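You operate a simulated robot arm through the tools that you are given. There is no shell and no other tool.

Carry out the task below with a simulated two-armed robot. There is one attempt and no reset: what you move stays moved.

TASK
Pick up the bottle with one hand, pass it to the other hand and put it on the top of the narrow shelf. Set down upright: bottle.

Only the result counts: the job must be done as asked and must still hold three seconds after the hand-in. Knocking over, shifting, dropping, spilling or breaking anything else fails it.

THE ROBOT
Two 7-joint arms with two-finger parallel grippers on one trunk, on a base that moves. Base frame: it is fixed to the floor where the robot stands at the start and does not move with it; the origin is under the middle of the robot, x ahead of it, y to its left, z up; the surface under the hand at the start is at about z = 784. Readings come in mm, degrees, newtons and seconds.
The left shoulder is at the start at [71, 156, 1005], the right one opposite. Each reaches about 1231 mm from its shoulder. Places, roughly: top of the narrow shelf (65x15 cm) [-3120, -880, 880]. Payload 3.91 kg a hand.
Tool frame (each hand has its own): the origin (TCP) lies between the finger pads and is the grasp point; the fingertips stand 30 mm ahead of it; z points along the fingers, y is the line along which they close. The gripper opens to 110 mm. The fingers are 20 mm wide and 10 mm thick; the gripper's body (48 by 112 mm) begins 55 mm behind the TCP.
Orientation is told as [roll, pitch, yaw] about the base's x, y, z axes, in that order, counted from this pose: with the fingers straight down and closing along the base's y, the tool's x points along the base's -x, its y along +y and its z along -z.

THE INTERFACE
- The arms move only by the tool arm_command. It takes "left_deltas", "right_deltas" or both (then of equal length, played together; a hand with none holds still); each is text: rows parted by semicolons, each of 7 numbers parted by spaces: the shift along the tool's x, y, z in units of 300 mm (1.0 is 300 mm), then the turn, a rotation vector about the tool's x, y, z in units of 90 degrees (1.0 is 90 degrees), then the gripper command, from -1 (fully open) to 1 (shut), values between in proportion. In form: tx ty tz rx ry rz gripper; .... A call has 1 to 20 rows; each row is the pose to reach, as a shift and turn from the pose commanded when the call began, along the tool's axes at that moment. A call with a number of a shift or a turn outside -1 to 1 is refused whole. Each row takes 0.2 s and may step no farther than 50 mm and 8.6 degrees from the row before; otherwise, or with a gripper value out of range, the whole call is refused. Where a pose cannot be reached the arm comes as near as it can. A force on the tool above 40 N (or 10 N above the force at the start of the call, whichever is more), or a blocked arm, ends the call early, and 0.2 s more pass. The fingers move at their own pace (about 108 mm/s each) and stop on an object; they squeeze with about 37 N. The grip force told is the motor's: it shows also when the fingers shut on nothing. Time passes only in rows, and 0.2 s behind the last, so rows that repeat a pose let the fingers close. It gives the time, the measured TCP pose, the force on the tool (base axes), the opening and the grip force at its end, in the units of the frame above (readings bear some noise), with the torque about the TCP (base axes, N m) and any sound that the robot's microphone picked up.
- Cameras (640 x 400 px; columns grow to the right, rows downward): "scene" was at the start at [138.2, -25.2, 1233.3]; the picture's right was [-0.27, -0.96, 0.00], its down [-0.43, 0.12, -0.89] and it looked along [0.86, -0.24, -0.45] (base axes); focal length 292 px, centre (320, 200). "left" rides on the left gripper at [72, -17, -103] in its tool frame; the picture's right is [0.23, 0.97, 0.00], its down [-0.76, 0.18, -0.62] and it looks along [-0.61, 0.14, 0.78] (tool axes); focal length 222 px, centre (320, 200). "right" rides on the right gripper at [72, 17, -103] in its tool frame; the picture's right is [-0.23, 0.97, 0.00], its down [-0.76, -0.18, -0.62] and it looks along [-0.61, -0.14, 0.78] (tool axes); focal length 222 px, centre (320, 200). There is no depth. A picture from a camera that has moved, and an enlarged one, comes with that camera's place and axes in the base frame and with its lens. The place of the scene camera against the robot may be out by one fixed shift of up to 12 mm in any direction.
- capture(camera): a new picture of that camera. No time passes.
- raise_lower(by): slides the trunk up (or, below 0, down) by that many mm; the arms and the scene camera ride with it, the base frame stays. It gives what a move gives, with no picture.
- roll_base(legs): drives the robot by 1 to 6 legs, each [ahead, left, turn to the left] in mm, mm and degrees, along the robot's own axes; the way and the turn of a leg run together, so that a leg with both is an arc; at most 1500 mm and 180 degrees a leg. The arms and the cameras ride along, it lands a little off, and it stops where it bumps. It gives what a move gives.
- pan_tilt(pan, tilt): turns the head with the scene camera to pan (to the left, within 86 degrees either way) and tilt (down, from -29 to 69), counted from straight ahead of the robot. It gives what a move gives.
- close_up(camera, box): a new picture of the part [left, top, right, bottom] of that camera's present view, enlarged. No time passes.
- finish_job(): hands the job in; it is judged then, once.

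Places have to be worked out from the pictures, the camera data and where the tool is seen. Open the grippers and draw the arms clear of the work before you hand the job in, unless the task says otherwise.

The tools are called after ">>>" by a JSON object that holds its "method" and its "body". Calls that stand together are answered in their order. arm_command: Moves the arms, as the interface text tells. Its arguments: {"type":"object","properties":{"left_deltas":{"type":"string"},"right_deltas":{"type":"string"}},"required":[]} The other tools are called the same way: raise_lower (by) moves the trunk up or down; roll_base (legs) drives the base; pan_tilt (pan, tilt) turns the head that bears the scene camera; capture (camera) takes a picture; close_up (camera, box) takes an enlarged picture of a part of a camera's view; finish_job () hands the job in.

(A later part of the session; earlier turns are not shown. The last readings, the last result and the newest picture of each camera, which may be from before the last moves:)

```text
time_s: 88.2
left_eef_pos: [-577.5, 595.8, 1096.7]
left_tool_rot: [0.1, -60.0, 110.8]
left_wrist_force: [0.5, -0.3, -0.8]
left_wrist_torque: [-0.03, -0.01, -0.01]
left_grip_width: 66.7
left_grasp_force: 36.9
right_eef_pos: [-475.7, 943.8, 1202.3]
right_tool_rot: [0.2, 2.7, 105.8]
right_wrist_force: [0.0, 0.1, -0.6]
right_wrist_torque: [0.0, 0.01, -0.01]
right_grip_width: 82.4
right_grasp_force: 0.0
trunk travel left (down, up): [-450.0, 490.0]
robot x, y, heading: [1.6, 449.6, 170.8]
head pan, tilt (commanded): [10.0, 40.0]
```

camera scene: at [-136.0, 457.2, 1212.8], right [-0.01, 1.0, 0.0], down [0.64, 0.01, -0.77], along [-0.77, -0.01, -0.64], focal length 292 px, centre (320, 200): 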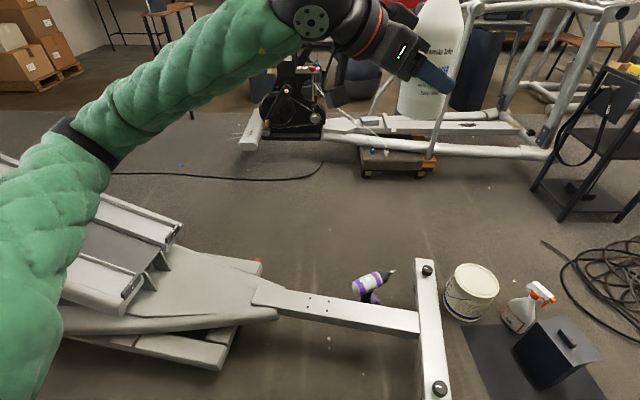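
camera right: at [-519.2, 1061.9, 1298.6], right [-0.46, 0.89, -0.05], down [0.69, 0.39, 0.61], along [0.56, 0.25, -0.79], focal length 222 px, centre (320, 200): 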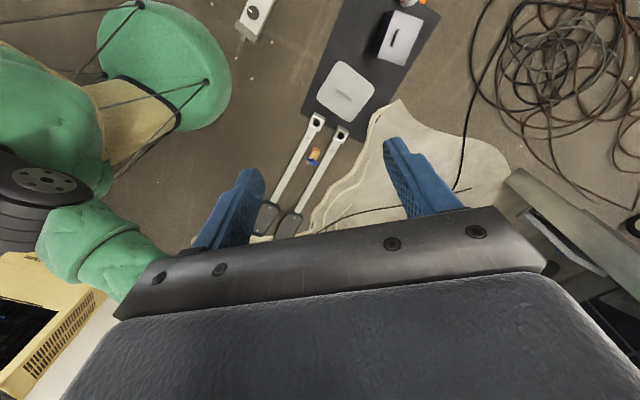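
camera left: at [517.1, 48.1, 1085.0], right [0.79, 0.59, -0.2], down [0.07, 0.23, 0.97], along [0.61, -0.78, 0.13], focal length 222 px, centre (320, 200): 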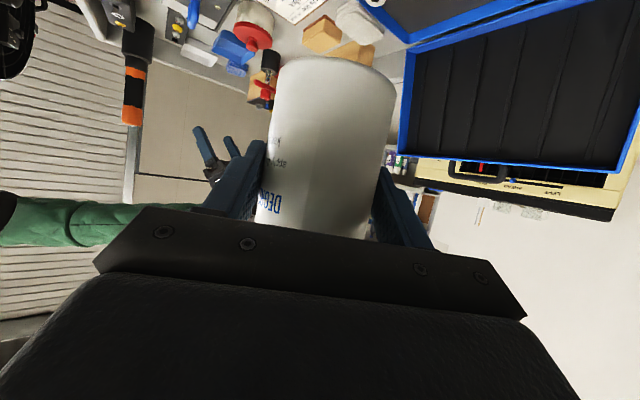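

Second half of the right hand's return, to about 520 mm ahead and 280 mm right of the robot.

>>> {"method": "arm_command", "body": {"right_deltas": "0.048 0.01 0 0 0 -0.08 -0.5; 0.097 0.02 0 0 0 -0.16 -0.5; 0.145 0.03 0 0 0 -0.241 -0.5; 0.193 0.041 0 0 0 -0.321 -0.5; 0.242 0.051 0 0 0 -0.401 -0.5; 0.29 0.061 0 0 0 -0.481 -0.5; 0.338 0.072 0 0 0 -0.562 -0.5; 0.387 0.082 0 0 0 -0.642 -0.5; 0.435 0.092 0 0 0 -0.722 -0.5; 0.435 0.092 0 0 0 -0.722 -0.5"}}

>>> {"method": "raise_lower", "body": {"by": 250}}

>>> {"method": "pan_tilt", "body": {"pan": -60, "tilt": 15}}

>>> {"method": "capture", "body": {"camera": "scene"}}

>>> {"method": "pan_tilt", "body": {"pan": 20, "tilt": 35}}

>>> {"method": "capture", "body": {"camera": "scene"}}

```text
time_s: 90.3
left_eef_pos: [-576.7, 595.9, 1097.8]
left_tool_rot: [0.0, -60.0, 110.8]
left_wrist_force: [0.6, -0.6, -0.4]
left_wrist_torque: [-0.01, -0.02, 0.02]
left_grip_width: 66.9
left_grasp_force: 36.6
right_eef_pos: [-468.7, 809.2, 1208.5]
right_tool_rot: [2.6, 0.9, 170.8]
right_wrist_force: [-0.6, -0.5, -0.3]
right_wrist_torque: [0.01, -0.03, 0.02]
right_grip_width: 82.7
right_grasp_force: 0.1
trunk travel left (down, up): [-450.0, 490.0]
robot x, y, heading: [-1.0, 449.6, 171.1]
head pan, tilt (commanded): [10.0, 40.0]
```

```text
time_s: 92.9
left_eef_pos: [-578.9, 596.2, 1346.7]
left_tool_rot: [0.0, -60.0, 110.9]
left_wrist_force: [0.1, 0.6, -4.0]
left_wrist_torque: [-0.05, 0.0, -0.03]
left_grip_width: 66.8
left_grasp_force: 37.0
right_eef_pos: [-467.6, 809.3, 1458.8]
right_tool_rot: [2.5, 0.9, 170.8]
right_wrist_force: [-0.1, 1.3, -0.1]
right_wrist_torque: [-0.03, -0.03, 0.01]
right_grip_width: 82.5
right_grasp_force: 0.1
trunk travel left (down, up): [-700.0, 240.0]
robot x, y, heading: [1.1, 449.3, 170.7]
head pan, tilt (commanded): [10.0, 40.0]
```

```text
time_s: 94.3
left_eef_pos: [-577.1, 596.4, 1346.0]
left_tool_rot: [0.0, -60.0, 110.8]
left_wrist_force: [-0.4, -0.3, -4.2]
left_wrist_torque: [-0.03, -0.02, 0.02]
left_grip_width: 66.6
left_grasp_force: 36.4
right_eef_pos: [-468.3, 810.3, 1457.7]
right_tool_rot: [2.6, 0.9, 170.8]
right_wrist_force: [-0.1, -0.6, -0.3]
right_wrist_torque: [0.02, 0.0, -0.02]
right_grip_width: 82.5
right_grasp_force: 0.1
trunk travel left (down, up): [-700.0, 240.0]
robot x, y, heading: [-2.9, 451.2, 170.7]
head pan, tilt (commanded): [-60.0, 15.0]
```

```text
taken
camera scene: at [-84.4, 545.8, 1502.4], right [0.93, 0.36, 0.0], down [0.09, -0.24, -0.97], along [-0.34, 0.9, -0.26], focal length 292 px, centre (320, 200)
```

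scene: 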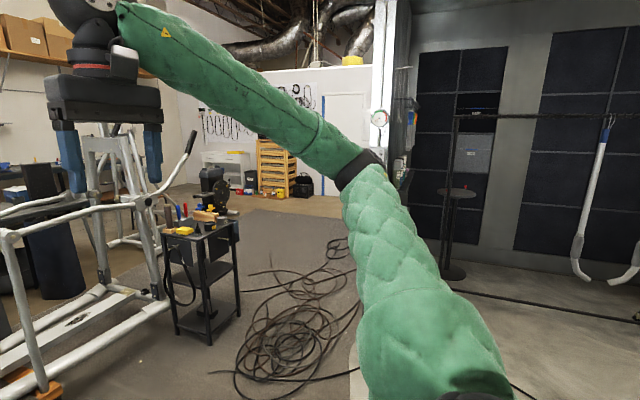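

```text
time_s: 95.9
left_eef_pos: [-577.8, 597.4, 1346.6]
left_tool_rot: [0.0, -60.0, 110.8]
left_wrist_force: [0.2, -0.1, -3.8]
left_wrist_torque: [-0.04, -0.05, -0.03]
left_grip_width: 66.6
left_grasp_force: 37.0
right_eef_pos: [-467.9, 809.6, 1459.0]
right_tool_rot: [2.6, 1.0, 170.9]
right_wrist_force: [0.4, 0.8, -0.2]
right_wrist_torque: [0.02, -0.01, -0.01]
right_grip_width: 82.5
right_grasp_force: 0.0
trunk travel left (down, up): [-700.0, 240.0]
robot x, y, heading: [1.9, 450.1, 170.6]
head pan, tilt (commanded): [20.0, 35.0]
```

```text
taken
camera scene: at [-137.7, 442.1, 1470.4], right [-0.19, 0.98, 0.0], down [0.56, 0.11, -0.82], along [-0.8, -0.15, -0.57], focal length 292 px, centre (320, 200)
```

scene: 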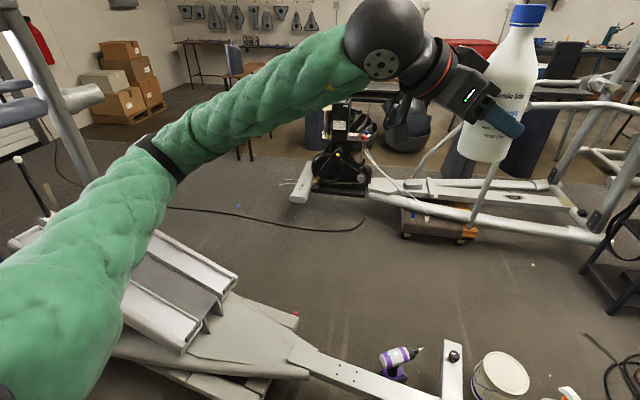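

With the trunk up 250 mm the arms clear the lower furniture. I turn to heading 225°, which keeps both arms over the low clutter and away from the booth pillar.

>>> {"method": "roll_base", "body": {"legs": [[0, 0, 54.2]]}}

>>> {"method": "pan_tilt", "body": {"pan": -20, "tilt": 35}}

>>> {"method": "capture", "body": {"camera": "scene"}}

>>> {"method": "pan_tilt", "body": {"pan": 15, "tilt": 15}}

>>> {"method": "capture", "body": {"camera": "scene"}}

```text
time_s: 98.7
left_eef_pos: [-456.2, 66.5, 1346.1]
left_tool_rot: [0.1, -60.1, 164.9]
left_wrist_force: [-0.1, -0.5, -3.7]
left_wrist_torque: [0.0, -0.02, 0.01]
left_grip_width: 66.6
left_grasp_force: 36.7
right_eef_pos: [-565.6, 280.8, 1458.2]
right_tool_rot: [2.7, 0.9, -135.1]
right_wrist_force: [0.0, 0.1, 0.7]
right_wrist_torque: [-0.02, 0.01, -0.01]
right_grip_width: 82.6
right_grasp_force: 0.1
trunk travel left (down, up): [-700.0, 240.0]
robot x, y, heading: [-0.4, 448.7, -135.1]
head pan, tilt (commanded): [20.0, 35.0]
```

```text
time_s: 99.8
left_eef_pos: [-456.0, 67.3, 1347.8]
left_tool_rot: [-0.1, -60.0, 165.1]
left_wrist_force: [-0.2, -0.8, -4.1]
left_wrist_torque: [-0.02, -0.07, 0.03]
left_grip_width: 66.9
left_grasp_force: 36.6
right_eef_pos: [-565.7, 280.2, 1457.9]
right_tool_rot: [2.6, 0.9, -135.1]
right_wrist_force: [0.4, 0.2, -0.5]
right_wrist_torque: [0.02, 0.03, 0.02]
right_grip_width: 82.7
right_grasp_force: 0.1
trunk travel left (down, up): [-700.0, 240.0]
robot x, y, heading: [1.6, 451.6, -135.2]
head pan, tilt (commanded): [-20.0, 35.0]
```

```text
taken
camera scene: at [-116.8, 376.8, 1470.4], right [-0.42, 0.91, 0.0], down [0.52, 0.24, -0.82], along [-0.74, -0.35, -0.57], focal length 292 px, centre (320, 200)
```

scene: 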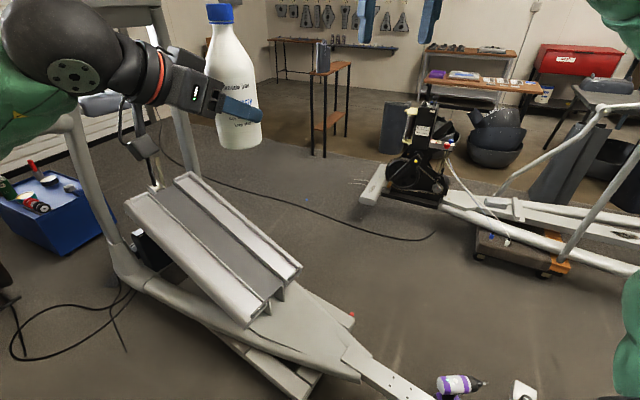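

```text
time_s: 100.8
left_eef_pos: [-456.1, 66.5, 1345.9]
left_tool_rot: [0.1, -59.9, 165.0]
left_wrist_force: [0.0, 0.0, -4.5]
left_wrist_torque: [-0.02, -0.02, 0.01]
left_grip_width: 66.9
left_grasp_force: 37.0
right_eef_pos: [-564.7, 281.0, 1458.5]
right_tool_rot: [2.7, 0.9, -135.1]
right_wrist_force: [0.1, -0.5, -0.3]
right_wrist_torque: [-0.01, 0.06, -0.01]
right_grip_width: 82.1
right_grasp_force: 0.1
trunk travel left (down, up): [-700.0, 240.0]
robot x, y, heading: [0.7, 452.6, -135.3]
head pan, tilt (commanded): [15.0, 15.0]
```

```text
taken
camera scene: at [-83.9, 333.3, 1502.3], right [-0.87, 0.5, 0.0], down [0.13, 0.22, -0.97], along [-0.48, -0.84, -0.26], focal length 292 px, centre (320, 200)
```

scene: 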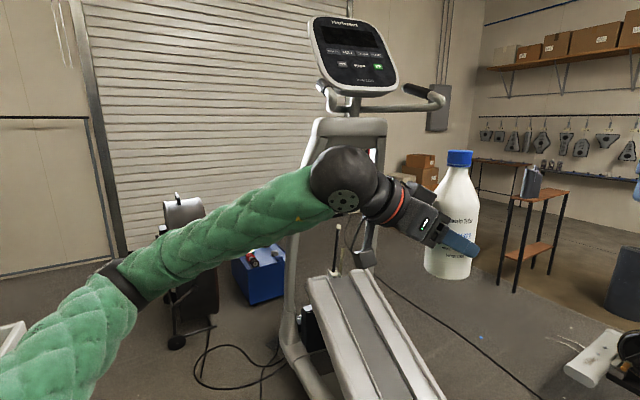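

Heading is 225°. I drive with the heading kept: first to about (300, 595), then along y ≈ 595 to x ≈ 1350, midway between the cart and the pedals.

>>> {"method": "roll_base", "body": {"legs": [[-315, 110, 0], [-742, 742, 0]]}}

>>> {"method": "pan_tilt", "body": {"pan": -86, "tilt": 35}}

>>> {"method": "capture", "body": {"camera": "scene"}}

```text
time_s: 108.0
left_eef_pos: [894.2, 216.2, 1346.9]
left_tool_rot: [-0.2, -60.1, 164.8]
left_wrist_force: [0.3, 0.2, -4.5]
left_wrist_torque: [-0.01, -0.04, -0.01]
left_grip_width: 66.8
left_grasp_force: 37.1
right_eef_pos: [785.6, 429.9, 1458.4]
right_tool_rot: [2.6, 0.9, -135.3]
right_wrist_force: [0.2, -0.2, 0.1]
right_wrist_torque: [0.0, -0.02, 0.01]
right_grip_width: 82.5
right_grasp_force: 0.1
trunk travel left (down, up): [-700.0, 240.0]
robot x, y, heading: [1354.3, 598.0, -135.1]
head pan, tilt (commanded): [15.0, 15.0]
```

```text
time_s: 109.8
left_eef_pos: [893.7, 215.4, 1346.6]
left_tool_rot: [0.1, -60.0, 164.8]
left_wrist_force: [0.4, -0.2, -4.1]
left_wrist_torque: [0.0, -0.05, 0.0]
left_grip_width: 66.7
left_grasp_force: 37.1
right_eef_pos: [785.3, 429.1, 1458.6]
right_tool_rot: [2.6, 0.9, -135.2]
right_wrist_force: [0.4, 0.5, -0.1]
right_wrist_torque: [-0.01, 0.01, 0.0]
right_grip_width: 82.7
right_grasp_force: 0.0
trunk travel left (down, up): [-700.0, 240.0]
robot x, y, heading: [1350.8, 596.2, -135.0]
head pan, tilt (commanded): [-85.9, 35.0]
```

```text
taken
camera scene: at [1248.6, 619.7, 1470.4], right [0.66, 0.75, 0.0], down [0.43, -0.38, -0.82], along [-0.62, 0.54, -0.57], focal length 292 px, centre (320, 200)
```

scene: 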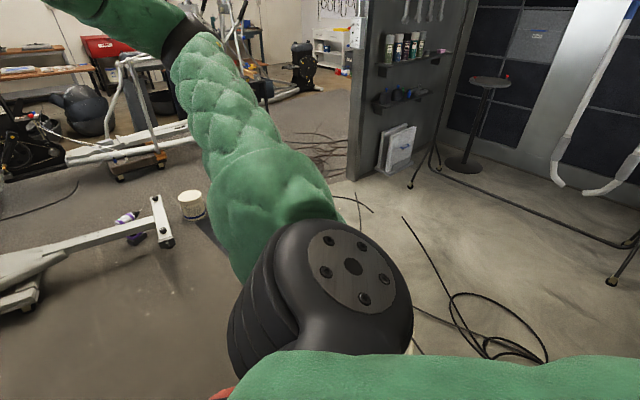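

The drive is accurate (few mm). Next leg: to (1425, 1250) between pedals and table, then on to (1330, 1900).

>>> {"method": "roll_base", "body": {"legs": [[-513, -410, 0], [-392, -527, 0]]}}

>>> {"method": "capture", "body": {"camera": "scene"}}

>>> {"method": "pan_tilt", "body": {"pan": -40, "tilt": 40}}

>>> {"method": "capture", "body": {"camera": "scene"}}

```text
time_s: 116.7
left_eef_pos: [875.0, 1524.9, 1346.0]
left_tool_rot: [0.0, -59.9, 164.7]
left_wrist_force: [0.9, 0.8, -4.1]
left_wrist_torque: [-0.05, -0.06, -0.02]
left_grip_width: 66.5
left_grasp_force: 37.3
right_eef_pos: [765.6, 1739.0, 1457.9]
right_tool_rot: [2.6, 0.8, -135.4]
right_wrist_force: [-0.1, 0.0, -0.4]
right_wrist_torque: [0.01, -0.02, -0.01]
right_grip_width: 82.4
right_grasp_force: 0.0
trunk travel left (down, up): [-700.0, 240.0]
robot x, y, heading: [1334.1, 1903.6, -135.4]
head pan, tilt (commanded): [-85.9, 35.0]
```

```text
taken
camera scene: at [1229.5, 1928.0, 1470.4], right [0.66, 0.75, 0.0], down [0.43, -0.38, -0.82], along [-0.62, 0.54, -0.57], focal length 292 px, centre (320, 200)
```

scene: 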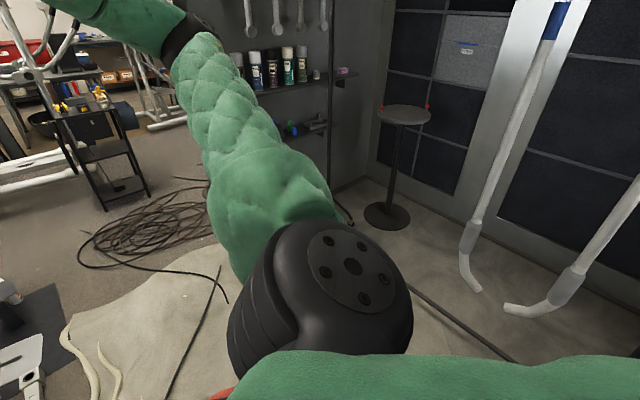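

```text
time_s: 117.8
left_eef_pos: [873.4, 1524.1, 1345.9]
left_tool_rot: [0.0, -60.1, 164.7]
left_wrist_force: [0.3, 0.4, -4.8]
left_wrist_torque: [-0.01, -0.04, -0.01]
left_grip_width: 66.9
left_grasp_force: 36.6
right_eef_pos: [766.2, 1739.2, 1458.3]
right_tool_rot: [2.7, 0.9, -135.4]
right_wrist_force: [0.1, -1.1, -0.1]
right_wrist_torque: [0.02, 0.0, -0.01]
right_grip_width: 82.5
right_grasp_force: 0.1
trunk travel left (down, up): [-700.0, 240.0]
robot x, y, heading: [1330.8, 1905.8, -135.4]
head pan, tilt (commanded): [-40.0, 40.0]
```

```text
taken
camera scene: at [1210.9, 1863.1, 1462.8], right [-0.08, 1.0, 0.0], down [0.64, 0.05, -0.77], along [-0.76, -0.06, -0.64], focal length 292 px, centre (320, 200)
```

scene: 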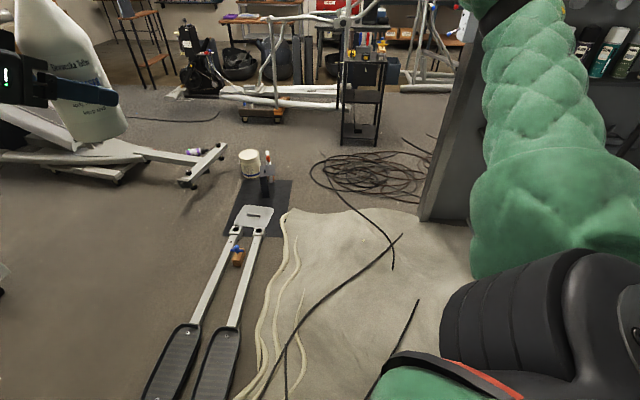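

We rolled over the hoses without trouble, and the view shows the whole corridor. I continue along y ≈ 1905 to x ≈ -250 and look again.

>>> {"method": "roll_base", "body": {"legs": [[570, -562, 0], [557, -549, 0]]}}

>>> {"method": "pan_tilt", "body": {"pan": -35, "tilt": 40}}

>>> {"method": "capture", "body": {"camera": "scene"}}

>>> {"method": "pan_tilt", "body": {"pan": 5, "tilt": 40}}

>>> {"method": "capture", "body": {"camera": "scene"}}

```text
time_s: 125.9
left_eef_pos: [-710.1, 1524.4, 1346.3]
left_tool_rot: [0.0, -59.9, 165.0]
left_wrist_force: [-0.3, -0.2, -4.1]
left_wrist_torque: [-0.04, -0.08, -0.01]
left_grip_width: 66.4
left_grasp_force: 36.4
right_eef_pos: [-820.7, 1737.4, 1457.0]
right_tool_rot: [2.6, 0.9, -135.1]
right_wrist_force: [0.1, -0.1, -0.5]
right_wrist_torque: [-0.02, -0.02, 0.02]
right_grip_width: 82.5
right_grasp_force: 0.1
trunk travel left (down, up): [-700.0, 240.0]
robot x, y, heading: [-252.4, 1906.7, -134.9]
head pan, tilt (commanded): [-40.0, 40.0]
```

```text
time_s: 126.6
left_eef_pos: [-712.1, 1523.5, 1345.6]
left_tool_rot: [-0.1, -60.0, 165.0]
left_wrist_force: [-0.6, -0.8, -3.6]
left_wrist_torque: [-0.01, -0.01, 0.03]
left_grip_width: 66.6
left_grasp_force: 36.9
right_eef_pos: [-820.5, 1738.9, 1458.7]
right_tool_rot: [2.5, 0.8, -135.2]
right_wrist_force: [0.7, -0.2, -0.2]
right_wrist_torque: [0.01, 0.04, 0.01]
right_grip_width: 82.6
right_grasp_force: 0.1
trunk travel left (down, up): [-700.0, 240.0]
robot x, y, heading: [-257.0, 1905.1, -135.2]
head pan, tilt (commanded): [-35.0, 40.0]
```

```text
taken
camera scene: at [-375.3, 1857.0, 1462.8], right [-0.17, 0.99, 0.0], down [0.63, 0.11, -0.77], along [-0.75, -0.13, -0.64], focal length 292 px, centre (320, 200)
```

scene: 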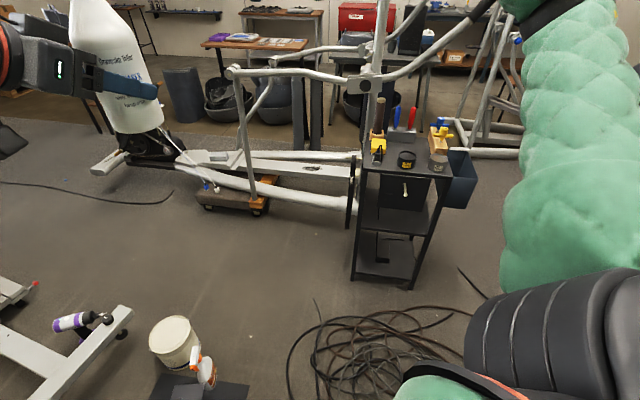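

```text
time_s: 127.6
left_eef_pos: [-711.3, 1524.3, 1347.1]
left_tool_rot: [0.0, -60.0, 165.0]
left_wrist_force: [0.0, 0.2, -4.7]
left_wrist_torque: [-0.02, -0.03, 0.02]
left_grip_width: 66.8
left_grasp_force: 36.2
right_eef_pos: [-818.6, 1739.6, 1458.2]
right_tool_rot: [2.6, 1.0, -135.0]
right_wrist_force: [-0.6, 0.4, -0.2]
right_wrist_torque: [0.0, -0.01, 0.01]
right_grip_width: 82.5
right_grasp_force: 0.2
trunk travel left (down, up): [-700.0, 240.0]
robot x, y, heading: [-258.2, 1906.2, -135.1]
head pan, tilt (commanded): [5.0, 40.0]
```

```text
taken
camera scene: at [-346.0, 1806.6, 1462.8], right [-0.76, 0.64, 0.0], down [0.41, 0.49, -0.77], along [-0.49, -0.59, -0.64], focal length 292 px, centre (320, 200)
```

scene: 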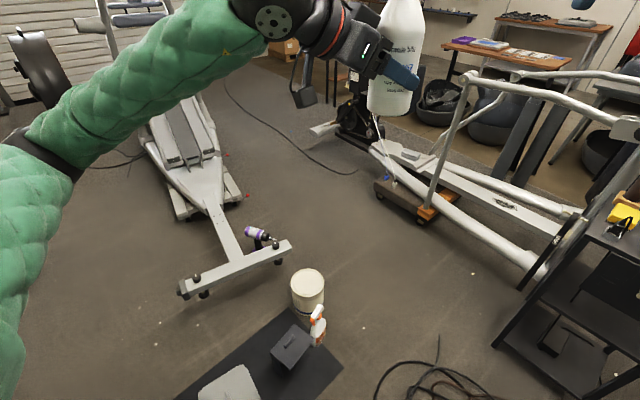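

Everything is clear now: rack corner at (-1400, 1878), tub (-846, 1100), dolly front x ≈ -1845. I go via (-700, 1880) to (-1050, 1610), which leaves 400+ mm all round, and check.

>>> {"method": "roll_base", "body": {"legs": [[333, -295, 0], [438, -56, 0]]}}

>>> {"method": "capture", "body": {"camera": "scene"}}

>>> {"method": "pan_tilt", "body": {"pan": -40, "tilt": 45}}

>>> {"method": "capture", "body": {"camera": "scene"}}

```text
time_s: 132.6
left_eef_pos: [-1507.9, 1227.2, 1346.1]
left_tool_rot: [-0.1, -59.9, 165.0]
left_wrist_force: [0.1, -0.8, -4.7]
left_wrist_torque: [-0.03, -0.07, -0.02]
left_grip_width: 66.6
left_grasp_force: 36.6
right_eef_pos: [-1616.1, 1442.5, 1457.4]
right_tool_rot: [2.6, 1.0, -135.0]
right_wrist_force: [-0.3, -0.6, -0.1]
right_wrist_torque: [0.03, -0.02, -0.03]
right_grip_width: 82.5
right_grasp_force: 0.0
trunk travel left (down, up): [-700.0, 240.0]
robot x, y, heading: [-1054.5, 1612.2, -135.2]
head pan, tilt (commanded): [5.0, 40.0]
```

```text
taken
camera scene: at [-1143.0, 1509.9, 1462.8], right [-0.76, 0.64, 0.0], down [0.41, 0.49, -0.77], along [-0.49, -0.59, -0.64], focal length 292 px, centre (320, 200)
```

scene: 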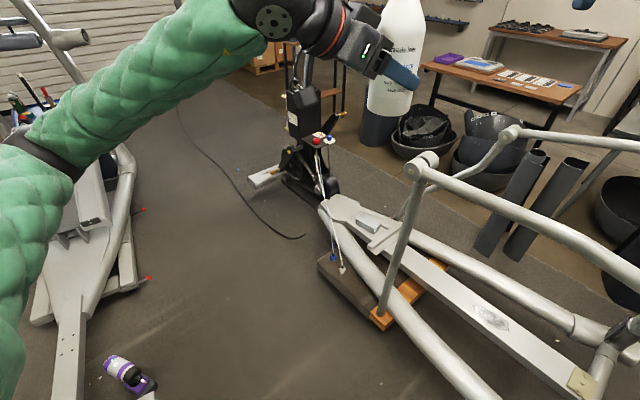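

```text
time_s: 133.8
left_eef_pos: [-1507.4, 1229.3, 1346.1]
left_tool_rot: [-0.1, -60.0, 165.0]
left_wrist_force: [0.7, 0.8, -4.8]
left_wrist_torque: [-0.01, -0.03, 0.01]
left_grip_width: 66.6
left_grasp_force: 36.4
right_eef_pos: [-1616.4, 1442.0, 1458.3]
right_tool_rot: [2.6, 0.9, -135.2]
right_wrist_force: [0.3, 0.1, 0.7]
right_wrist_torque: [-0.01, 0.02, 0.01]
right_grip_width: 82.6
right_grasp_force: 0.1
trunk travel left (down, up): [-700.0, 240.0]
robot x, y, heading: [-1049.9, 1613.8, -135.1]
head pan, tilt (commanded): [-40.0, 45.0]
```

```text
taken
camera scene: at [-1169.2, 1567.9, 1455.5], right [-0.09, 1.0, 0.0], down [0.7, 0.06, -0.71], along [-0.7, -0.06, -0.71], focal length 292 px, centre (320, 200)
```

scene: 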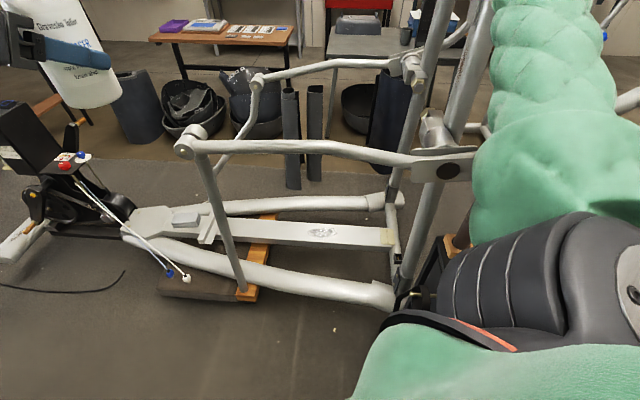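

Good clearance. The elliptical's tubes are at most ~1016 mm high here, below my raised arms. I continue through (-1330, 1300), (-1380, 950) to (-1430, 400).

>>> {"method": "roll_base", "body": {"legs": [[418, 25, 0], [282, 213, 0], [424, 354, 0]]}}

>>> {"method": "pan_tilt", "body": {"pan": -5, "tilt": 30}}

>>> {"method": "capture", "body": {"camera": "scene"}}

>>> {"method": "pan_tilt", "body": {"pan": -50, "tilt": 35}}

>>> {"method": "capture", "body": {"camera": "scene"}}

```text
time_s: 141.0
left_eef_pos: [-1895.4, 18.9, 1346.1]
left_tool_rot: [0.0, -59.8, 164.6]
left_wrist_force: [-1.1, -0.6, -4.2]
left_wrist_torque: [0.0, -0.03, -0.01]
left_grip_width: 66.6
left_grasp_force: 37.4
right_eef_pos: [-2002.5, 233.5, 1458.7]
right_tool_rot: [2.6, 0.9, -135.5]
right_wrist_force: [-0.3, -0.4, -0.3]
right_wrist_torque: [-0.03, -0.02, -0.01]
right_grip_width: 82.8
right_grasp_force: 0.0
trunk travel left (down, up): [-700.0, 240.0]
robot x, y, heading: [-1435.3, 393.5, -135.5]
head pan, tilt (commanded): [-40.0, 45.0]
```

```text
time_s: 142.0
left_eef_pos: [-1894.6, 18.6, 1346.8]
left_tool_rot: [0.1, -60.0, 164.6]
left_wrist_force: [-0.5, 0.8, -3.5]
left_wrist_torque: [-0.01, -0.07, 0.0]
left_grip_width: 66.9
left_grasp_force: 36.9
right_eef_pos: [-2002.4, 233.1, 1458.9]
right_tool_rot: [2.6, 1.0, -135.5]
right_wrist_force: [0.0, 0.3, 0.4]
right_wrist_torque: [0.03, 0.01, 0.01]
right_grip_width: 82.5
right_grasp_force: 0.2
trunk travel left (down, up): [-700.0, 240.0]
robot x, y, heading: [-1437.1, 399.1, -135.7]
head pan, tilt (commanded): [-5.0, 30.0]
```

```text
taken
camera scene: at [-1542.4, 305.2, 1478.1], right [-0.64, 0.77, 0.0], down [0.39, 0.32, -0.87], along [-0.67, -0.55, -0.5], focal length 292 px, centre (320, 200)
```

scene: 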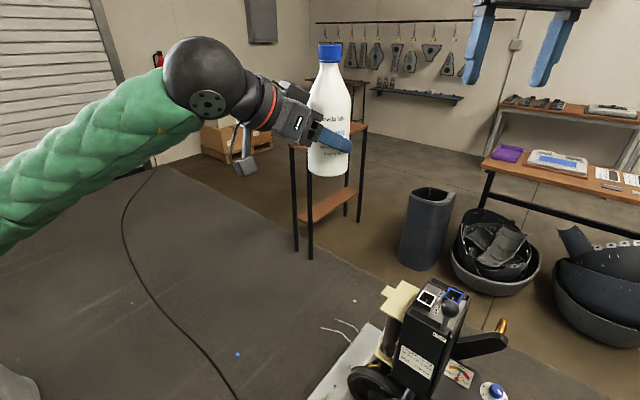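

```text
time_s: 143.1
left_eef_pos: [-1895.7, 19.3, 1346.0]
left_tool_rot: [0.0, -60.1, 164.6]
left_wrist_force: [-0.3, -0.2, -4.8]
left_wrist_torque: [0.01, -0.04, 0.02]
left_grip_width: 66.8
left_grasp_force: 37.2
right_eef_pos: [-2003.4, 233.9, 1459.0]
right_tool_rot: [2.6, 0.8, -135.5]
right_wrist_force: [0.2, -0.1, -0.3]
right_wrist_torque: [-0.02, 0.01, 0.03]
right_grip_width: 82.5
right_grasp_force: 0.0
trunk travel left (down, up): [-700.0, 240.0]
robot x, y, heading: [-1437.4, 398.5, -135.6]
head pan, tilt (commanded): [-50.0, 35.0]
```

```text
taken
camera scene: at [-1560.3, 370.8, 1470.4], right [0.09, 1.0, 0.0], down [0.57, -0.05, -0.82], along [-0.82, 0.08, -0.57], focal length 292 px, centre (320, 200)
```

scene: 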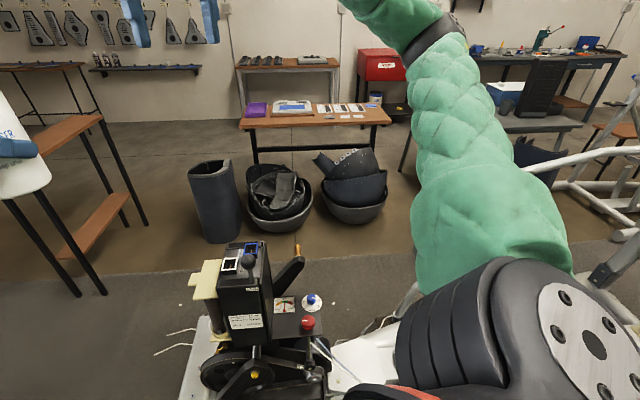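

The shelf is now clear: its long axis runs along x from about -2800 to -3450, y from about -985 to -812, with a dark file at the near end; the grey bin blocks the +y side, but the -y side is open. I drive round to (-2000, -1600) to come at it from the -y side.

>>> {"method": "roll_base", "body": {"legs": [[598, 391, 0], [640, 353, 0], [563, 289, 0]]}}

>>> {"method": "pan_tilt", "body": {"pan": -50, "tilt": 25}}

>>> {"method": "capture", "body": {"camera": "scene"}}

>>> {"method": "pan_tilt", "body": {"pan": 0, "tilt": 25}}

>>> {"method": "capture", "body": {"camera": "scene"}}

```text
time_s: 153.7
left_eef_pos: [-2473.2, -1970.7, 1346.5]
left_tool_rot: [0.0, -60.0, 163.9]
left_wrist_force: [0.0, -0.7, -3.6]
left_wrist_torque: [0.0, -0.02, 0.01]
left_grip_width: 66.6
left_grasp_force: 36.7
right_eef_pos: [-2579.5, -1753.4, 1458.7]
right_tool_rot: [2.6, 0.9, -136.2]
right_wrist_force: [-0.2, -0.7, 0.3]
right_wrist_torque: [-0.02, -0.02, 0.0]
right_grip_width: 82.6
right_grasp_force: 0.0
trunk travel left (down, up): [-700.0, 240.0]
robot x, y, heading: [-2011.0, -1596.9, -135.9]
head pan, tilt (commanded): [-50.0, 35.0]
```

```text
time_s: 154.5
left_eef_pos: [-2474.9, -1968.8, 1345.5]
left_tool_rot: [-0.1, -60.0, 163.9]
left_wrist_force: [-0.6, -0.2, -4.5]
left_wrist_torque: [0.04, -0.04, -0.02]
left_grip_width: 66.5
left_grasp_force: 37.6
right_eef_pos: [-2579.0, -1754.6, 1458.3]
right_tool_rot: [2.6, 0.8, -136.3]
right_wrist_force: [-0.9, 0.4, 0.8]
right_wrist_torque: [0.03, 0.01, -0.03]
right_grip_width: 82.2
right_grasp_force: 0.0
trunk travel left (down, up): [-700.0, 240.0]
robot x, y, heading: [-2010.3, -1592.2, -136.1]
head pan, tilt (commanded): [-50.0, 25.0]
```

```text
taken
camera scene: at [-2139.9, -1621.6, 1486.1], right [0.11, 0.99, 0.0], down [0.42, -0.04, -0.91], along [-0.9, 0.1, -0.42], focal length 292 px, centre (320, 200)
```

scene: 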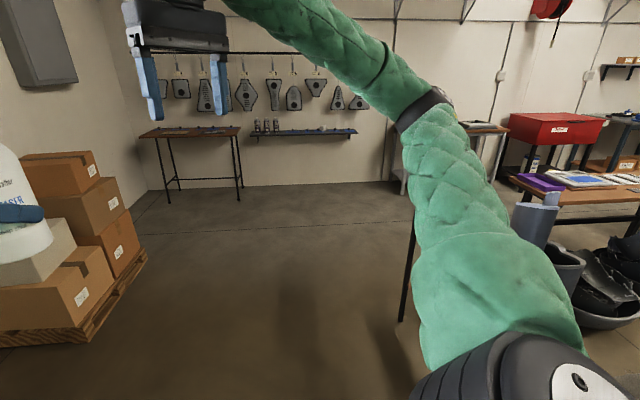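

```text
time_s: 155.6
left_eef_pos: [-2473.0, -1970.1, 1345.9]
left_tool_rot: [0.0, -60.0, 164.0]
left_wrist_force: [0.0, 0.7, -4.4]
left_wrist_torque: [-0.01, -0.07, 0.0]
left_grip_width: 66.4
left_grasp_force: 36.8
right_eef_pos: [-2580.2, -1753.9, 1457.9]
right_tool_rot: [2.6, 0.9, -136.1]
right_wrist_force: [0.3, -0.1, 0.5]
right_wrist_torque: [-0.01, 0.0, -0.04]
right_grip_width: 82.3
right_grasp_force: 0.0
trunk travel left (down, up): [-700.0, 240.0]
robot x, y, heading: [-2013.6, -1594.9, -136.0]
head pan, tilt (commanded): [0.0, 25.0]
```

```text
taken
camera scene: at [-2114.6, -1694.9, 1486.1], right [-0.69, 0.72, 0.0], down [0.31, 0.29, -0.91], along [-0.65, -0.63, -0.42], focal length 292 px, centre (320, 200)
```

scene: 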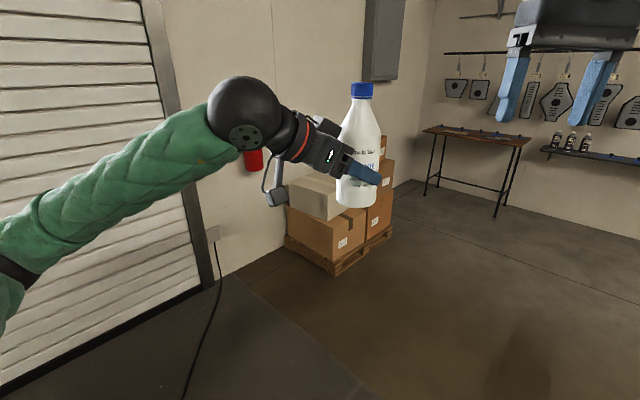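

The area is open. I turn right 134° to face +y (heading 90°) and look at the shelf top.

>>> {"method": "roll_base", "body": {"legs": [[0, 0, -134]]}}

>>> {"method": "pan_tilt", "body": {"pan": 55, "tilt": 25}}

>>> {"method": "capture", "body": {"camera": "scene"}}

```text
time_s: 161.6
left_eef_pos: [-1961.9, -1001.6, 1346.7]
left_tool_rot: [0.0, -60.0, 30.3]
left_wrist_force: [0.2, -0.3, -3.3]
left_wrist_torque: [-0.04, 0.07, 0.0]
left_grip_width: 66.5
left_grasp_force: 36.8
right_eef_pos: [-1733.1, -1075.7, 1458.5]
right_tool_rot: [2.7, 0.9, 90.1]
right_wrist_force: [-0.6, -0.5, 0.3]
right_wrist_torque: [-0.01, -0.02, -0.01]
right_grip_width: 82.5
right_grasp_force: 0.0
trunk travel left (down, up): [-700.0, 240.0]
robot x, y, heading: [-2010.2, -1597.1, 90.4]
head pan, tilt (commanded): [0.0, 25.0]
```

```text
time_s: 162.8
left_eef_pos: [-1961.8, -1001.9, 1346.3]
left_tool_rot: [-0.1, -60.0, 30.3]
left_wrist_force: [-0.4, -1.0, -3.7]
left_wrist_torque: [-0.06, 0.05, 0.0]
left_grip_width: 66.4
left_grasp_force: 36.6
right_eef_pos: [-1733.2, -1074.1, 1459.0]
right_tool_rot: [2.6, 0.9, 90.2]
right_wrist_force: [0.2, 0.0, -0.4]
right_wrist_torque: [0.01, 0.03, 0.0]
right_grip_width: 82.5
right_grasp_force: 0.0
trunk travel left (down, up): [-700.0, 240.0]
robot x, y, heading: [-2010.4, -1595.8, 90.5]
head pan, tilt (commanded): [55.0, 25.0]
```

```text
taken
camera scene: at [-2087.0, -1492.3, 1486.2], right [0.57, 0.82, 0.0], down [0.35, -0.24, -0.91], along [-0.74, 0.52, -0.42], focal length 292 px, centre (320, 200)
```

scene: 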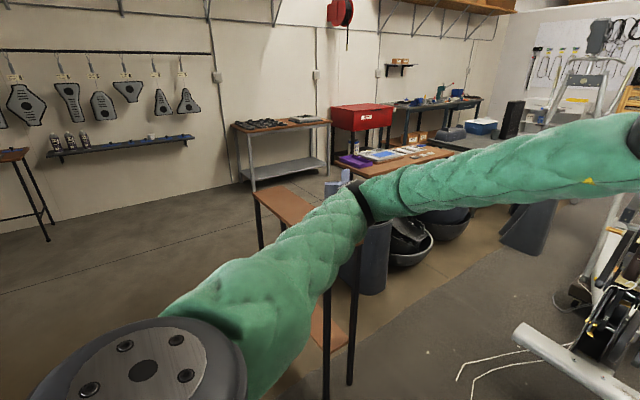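

The arm hides part of the shelf. Here in the open I re-aim the left hand to point straight ahead of the robot (yaw +60°), keeping the bottle upright.

>>> {"method": "arm_command", "body": {"left_deltas": "0.02 0.038 -0.035 -0.072 0 -0.042 1; 0.041 0.076 -0.07 -0.144 0 -0.083 1; 0.061 0.114 -0.106 -0.216 0 -0.125 1; 0.082 0.152 -0.141 -0.289 0 -0.167 1; 0.102 0.189 -0.176 -0.361 0 -0.208 1; 0.122 0.227 -0.212 -0.433 0 -0.25 1; 0.143 0.265 -0.247 -0.505 0 -0.292 1; 0.163 0.303 -0.282 -0.577 0 -0.333 1; 0.163 0.303 -0.282 -0.577 0 -0.333 1"}}

>>> {"method": "capture", "body": {"camera": "scene"}}

>>> {"method": "pan_tilt", "body": {"pan": 15, "tilt": 15}}

>>> {"method": "capture", "body": {"camera": "scene"}}

>>> {"method": "capture", "body": {"camera": "left"}}

```text
time_s: 164.8
left_eef_pos: [-2092.2, -973.0, 1345.9]
left_tool_rot: [0.0, -59.9, 90.4]
left_wrist_force: [0.4, 0.2, -4.5]
left_wrist_torque: [-0.04, -0.01, -0.04]
left_grip_width: 66.5
left_grasp_force: 37.1
right_eef_pos: [-1734.0, -1075.0, 1458.0]
right_tool_rot: [2.6, 0.8, 90.1]
right_wrist_force: [-0.6, 0.9, 0.9]
right_wrist_torque: [-0.01, 0.01, 0.0]
right_grip_width: 82.4
right_grasp_force: 0.0
trunk travel left (down, up): [-700.0, 240.0]
robot x, y, heading: [-2009.2, -1595.9, 90.4]
head pan, tilt (commanded): [55.0, 25.0]
```

```text
taken
camera scene: at [-2087.3, -1492.4, 1486.1], right [0.57, 0.82, 0.0], down [0.35, -0.24, -0.91], along [-0.74, 0.52, -0.42], focal length 292 px, centre (320, 200)
```

scene: 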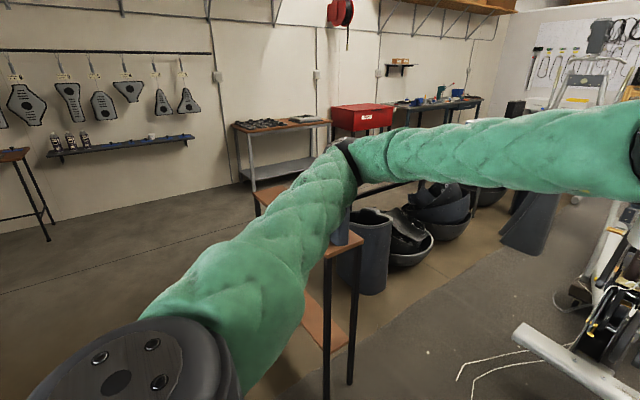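

```text
time_s: 165.9
left_eef_pos: [-2092.2, -974.2, 1347.1]
left_tool_rot: [0.1, -60.0, 90.2]
left_wrist_force: [-0.3, 0.3, -3.0]
left_wrist_torque: [-0.05, 0.01, -0.01]
left_grip_width: 66.4
left_grasp_force: 37.1
right_eef_pos: [-1732.9, -1074.6, 1458.4]
right_tool_rot: [2.6, 0.9, 90.3]
right_wrist_force: [0.3, 0.2, 0.1]
right_wrist_torque: [-0.01, -0.01, 0.0]
right_grip_width: 82.8
right_grasp_force: 0.0
trunk travel left (down, up): [-700.0, 240.0]
robot x, y, heading: [-2008.8, -1594.7, 90.3]
head pan, tilt (commanded): [15.0, 15.0]
```

```text
taken
camera scene: at [-2036.1, -1454.8, 1502.3], right [0.96, 0.26, 0.0], down [0.07, -0.25, -0.97], along [-0.26, 0.93, -0.26], focal length 292 px, centre (320, 200)
```

scene: 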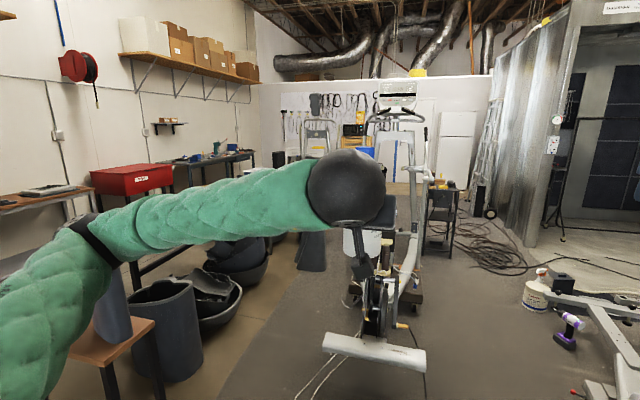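

```text
taken
camera left: at [-2073.7, -1099.7, 1334.9], right [-0.97, -0.12, -0.2], down [-0.18, -0.16, 0.97], along [-0.15, 0.98, 0.13], focal length 222 px, centre (320, 200)
```

left: 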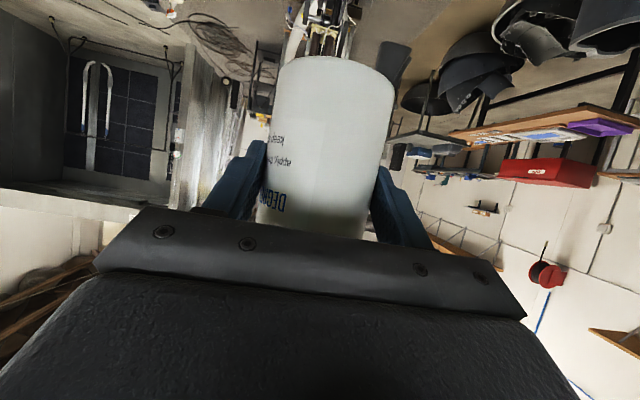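

The left hand points ahead with the bottle upright. I also pull the right hand back and up so that it stays clear of the shelf and file when I lower the trunk.

>>> {"method": "arm_command", "body": {"right_deltas": "0.04 -0.03 -0.08 0 0 0 -0.5; 0.08 -0.07 -0.16 0 0 0 -0.5; 0.13 -0.11 -0.24 0 0 0 -0.5; 0.19 -0.16 -0.32 0 0 0 -0.5; 0.25 -0.21 -0.4 0 0 0 -0.5; 0.25 -0.21 -0.4 0 0 0 -0.5"}}

>>> {"method": "pan_tilt", "body": {"pan": 70, "tilt": 20}}

>>> {"method": "capture", "body": {"camera": "scene"}}

```text
time_s: 167.3
left_eef_pos: [-2092.6, -971.9, 1347.1]
left_tool_rot: [0.0, -59.8, 90.1]
left_wrist_force: [-0.9, -0.2, -4.7]
left_wrist_torque: [-0.1, -0.01, -0.03]
left_grip_width: 66.5
left_grasp_force: 37.1
right_eef_pos: [-1666.1, -1145.8, 1577.6]
right_tool_rot: [2.6, 1.0, 90.3]
right_wrist_force: [0.6, 0.5, -0.2]
right_wrist_torque: [-0.04, -0.01, 0.02]
right_grip_width: 82.4
right_grasp_force: 0.1
trunk travel left (down, up): [-700.0, 240.0]
robot x, y, heading: [-2012.4, -1594.7, 90.0]
head pan, tilt (commanded): [15.0, 15.0]
```

```text
time_s: 168.5
left_eef_pos: [-2092.2, -973.6, 1346.3]
left_tool_rot: [0.2, -60.0, 90.2]
left_wrist_force: [-0.8, 0.2, -4.1]
left_wrist_torque: [-0.06, 0.03, 0.0]
left_grip_width: 66.4
left_grasp_force: 37.3
right_eef_pos: [-1664.7, -1147.0, 1577.5]
right_tool_rot: [2.6, 0.9, 90.4]
right_wrist_force: [-0.2, -0.3, -0.7]
right_wrist_torque: [-0.01, 0.02, -0.01]
right_grip_width: 82.4
right_grasp_force: 0.0
trunk travel left (down, up): [-700.0, 240.0]
robot x, y, heading: [-2010.7, -1598.0, 90.2]
head pan, tilt (commanded): [70.0, 20.0]
```

```text
taken
camera scene: at [-2098.9, -1513.5, 1494.3], right [0.34, 0.94, 0.0], down [0.32, -0.12, -0.94], along [-0.88, 0.32, -0.34], focal length 292 px, centre (320, 200)
```

scene: 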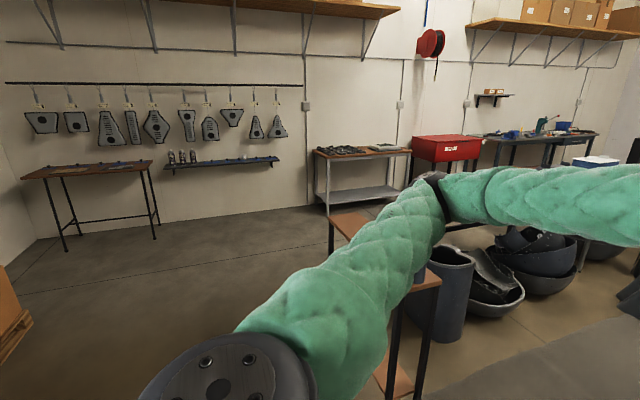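

The way left is free. I strafe to about (-3100, -1800), keeping the hand short of the shelf, and inspect the shelf top.

>>> {"method": "roll_base", "body": {"legs": [[-196, 1091, 0]]}}

>>> {"method": "pan_tilt", "body": {"pan": 20, "tilt": 35}}

>>> {"method": "capture", "body": {"camera": "scene"}}

>>> {"method": "pan_tilt", "body": {"pan": -20, "tilt": 35}}

>>> {"method": "capture", "body": {"camera": "scene"}}

>>> {"method": "capture", "body": {"camera": "right"}}

```text
time_s: 174.2
left_eef_pos: [-3182.3, -1169.9, 1346.1]
left_tool_rot: [0.1, -60.0, 89.7]
left_wrist_force: [0.8, 0.2, -3.9]
left_wrist_torque: [-0.07, 0.03, 0.0]
left_grip_width: 66.3
left_grasp_force: 37.0
right_eef_pos: [-2754.5, -1347.2, 1577.6]
right_tool_rot: [2.5, 0.9, 89.8]
right_wrist_force: [-0.6, 0.2, -0.5]
right_wrist_torque: [0.01, 0.0, 0.01]
right_grip_width: 82.6
right_grasp_force: 0.1
trunk travel left (down, up): [-700.0, 240.0]
robot x, y, heading: [-3103.3, -1793.9, 90.0]
head pan, tilt (commanded): [70.0, 20.0]
```

```text
time_s: 175.4
left_eef_pos: [-3180.6, -1170.2, 1346.1]
left_tool_rot: [0.1, -59.9, 89.7]
left_wrist_force: [-0.1, 0.6, -4.2]
left_wrist_torque: [-0.05, 0.03, -0.01]
left_grip_width: 66.6
left_grasp_force: 36.4
right_eef_pos: [-2755.6, -1347.4, 1577.5]
right_tool_rot: [2.6, 0.9, 89.7]
right_wrist_force: [-0.2, 0.2, -0.2]
right_wrist_torque: [0.0, -0.02, 0.01]
right_grip_width: 82.5
right_grasp_force: 0.0
trunk travel left (down, up): [-700.0, 240.0]
robot x, y, heading: [-3100.2, -1789.3, 89.9]
head pan, tilt (commanded): [20.0, 35.0]
```

```text
taken
camera scene: at [-3134.8, -1659.2, 1470.4], right [0.94, 0.34, 0.0], down [0.19, -0.54, -0.82], along [-0.28, 0.77, -0.57], focal length 292 px, centre (320, 200)
```

scene: 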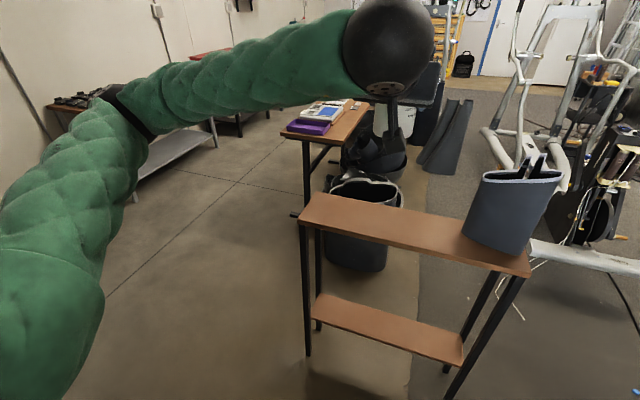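

```text
time_s: 176.4
left_eef_pos: [-3181.6, -1169.7, 1346.4]
left_tool_rot: [0.0, -60.0, 89.7]
left_wrist_force: [0.0, 0.0, -4.0]
left_wrist_torque: [-0.07, 0.01, 0.01]
left_grip_width: 66.5
left_grasp_force: 37.0
right_eef_pos: [-2755.3, -1347.2, 1576.9]
right_tool_rot: [2.6, 0.9, 89.7]
right_wrist_force: [0.1, 0.2, -0.5]
right_wrist_torque: [0.0, 0.03, 0.0]
right_grip_width: 82.4
right_grasp_force: 0.1
trunk travel left (down, up): [-700.0, 240.0]
robot x, y, heading: [-3104.5, -1790.9, 89.7]
head pan, tilt (commanded): [-20.0, 35.0]
```

```text
taken
camera scene: at [-3074.5, -1659.3, 1470.4], right [0.94, -0.34, 0.0], down [-0.2, -0.54, -0.82], along [0.28, 0.77, -0.57], focal length 292 px, centre (320, 200)
```

scene: 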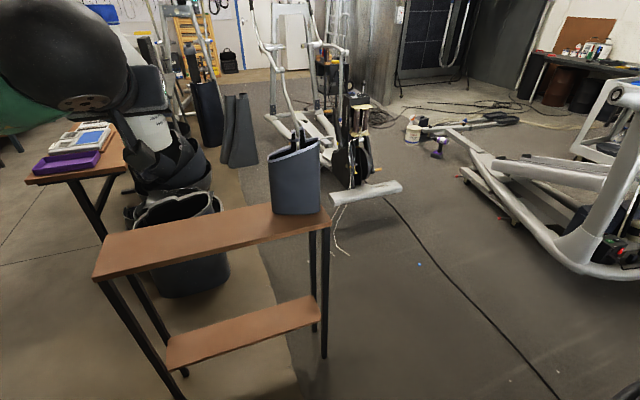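

```text
taken
camera right: at [-2766.9, -1418.0, 1681.5], right [-0.97, 0.23, 0.04], down [0.21, 0.77, 0.6], along [0.11, 0.59, -0.8], focal length 222 px, centre (320, 200)
```

right: 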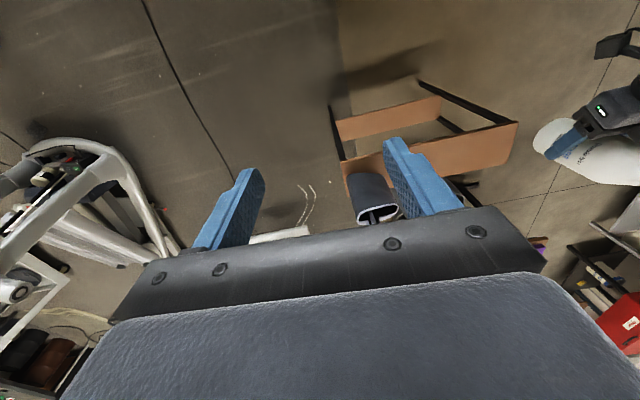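

The shelf top is free except for the file at its +x end. I enlarge both views to fix the board's edges precisely.

>>> {"method": "close_up", "body": {"camera": "scene", "box": [80, 180, 340, 300]}}

>>> {"method": "pan_tilt", "body": {"pan": 20, "tilt": 35}}

>>> {"method": "close_up", "body": {"camera": "scene", "box": [280, 150, 580, 300]}}

```text
2.46 times, centred on (210, 240) of scene
camera zoom: at [-3074.5, -1659.3, 1470.4], right [0.94, -0.34, 0.0], down [-0.2, -0.54, -0.82], along [0.28, 0.77, -0.57], focal length 718 px, centre (591, 102)
```

zoom: 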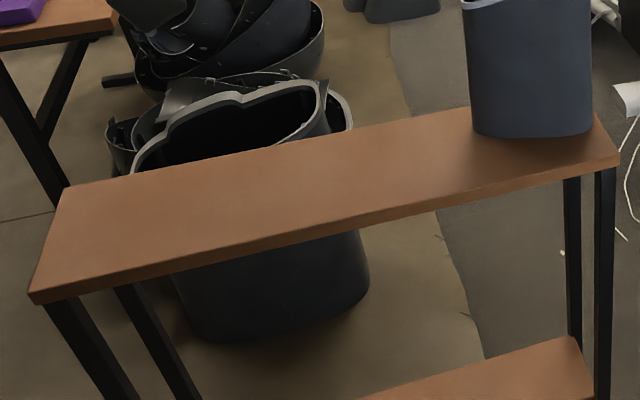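

```text
time_s: 177.5
left_eef_pos: [-3180.0, -1168.7, 1346.7]
left_tool_rot: [0.1, -60.0, 89.7]
left_wrist_force: [1.0, -0.4, -4.5]
left_wrist_torque: [-0.06, -0.03, -0.03]
left_grip_width: 66.5
left_grasp_force: 36.9
right_eef_pos: [-2755.0, -1347.5, 1577.8]
right_tool_rot: [2.6, 1.0, 89.7]
right_wrist_force: [-0.5, -0.1, 0.6]
right_wrist_torque: [-0.02, -0.03, 0.0]
right_grip_width: 82.6
right_grasp_force: 0.0
trunk travel left (down, up): [-700.0, 240.0]
robot x, y, heading: [-3102.4, -1792.7, 89.7]
head pan, tilt (commanded): [20.0, 35.0]
```

```text
2.13 times, centred on (430, 225) of scene
camera zoom: at [-3134.5, -1659.1, 1470.4], right [0.94, 0.34, 0.0], down [0.19, -0.54, -0.82], along [-0.28, 0.77, -0.57], focal length 622 px, centre (85, 147)
```

zoom: 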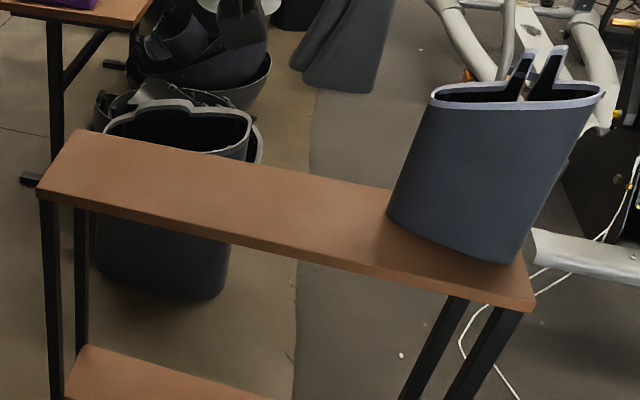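

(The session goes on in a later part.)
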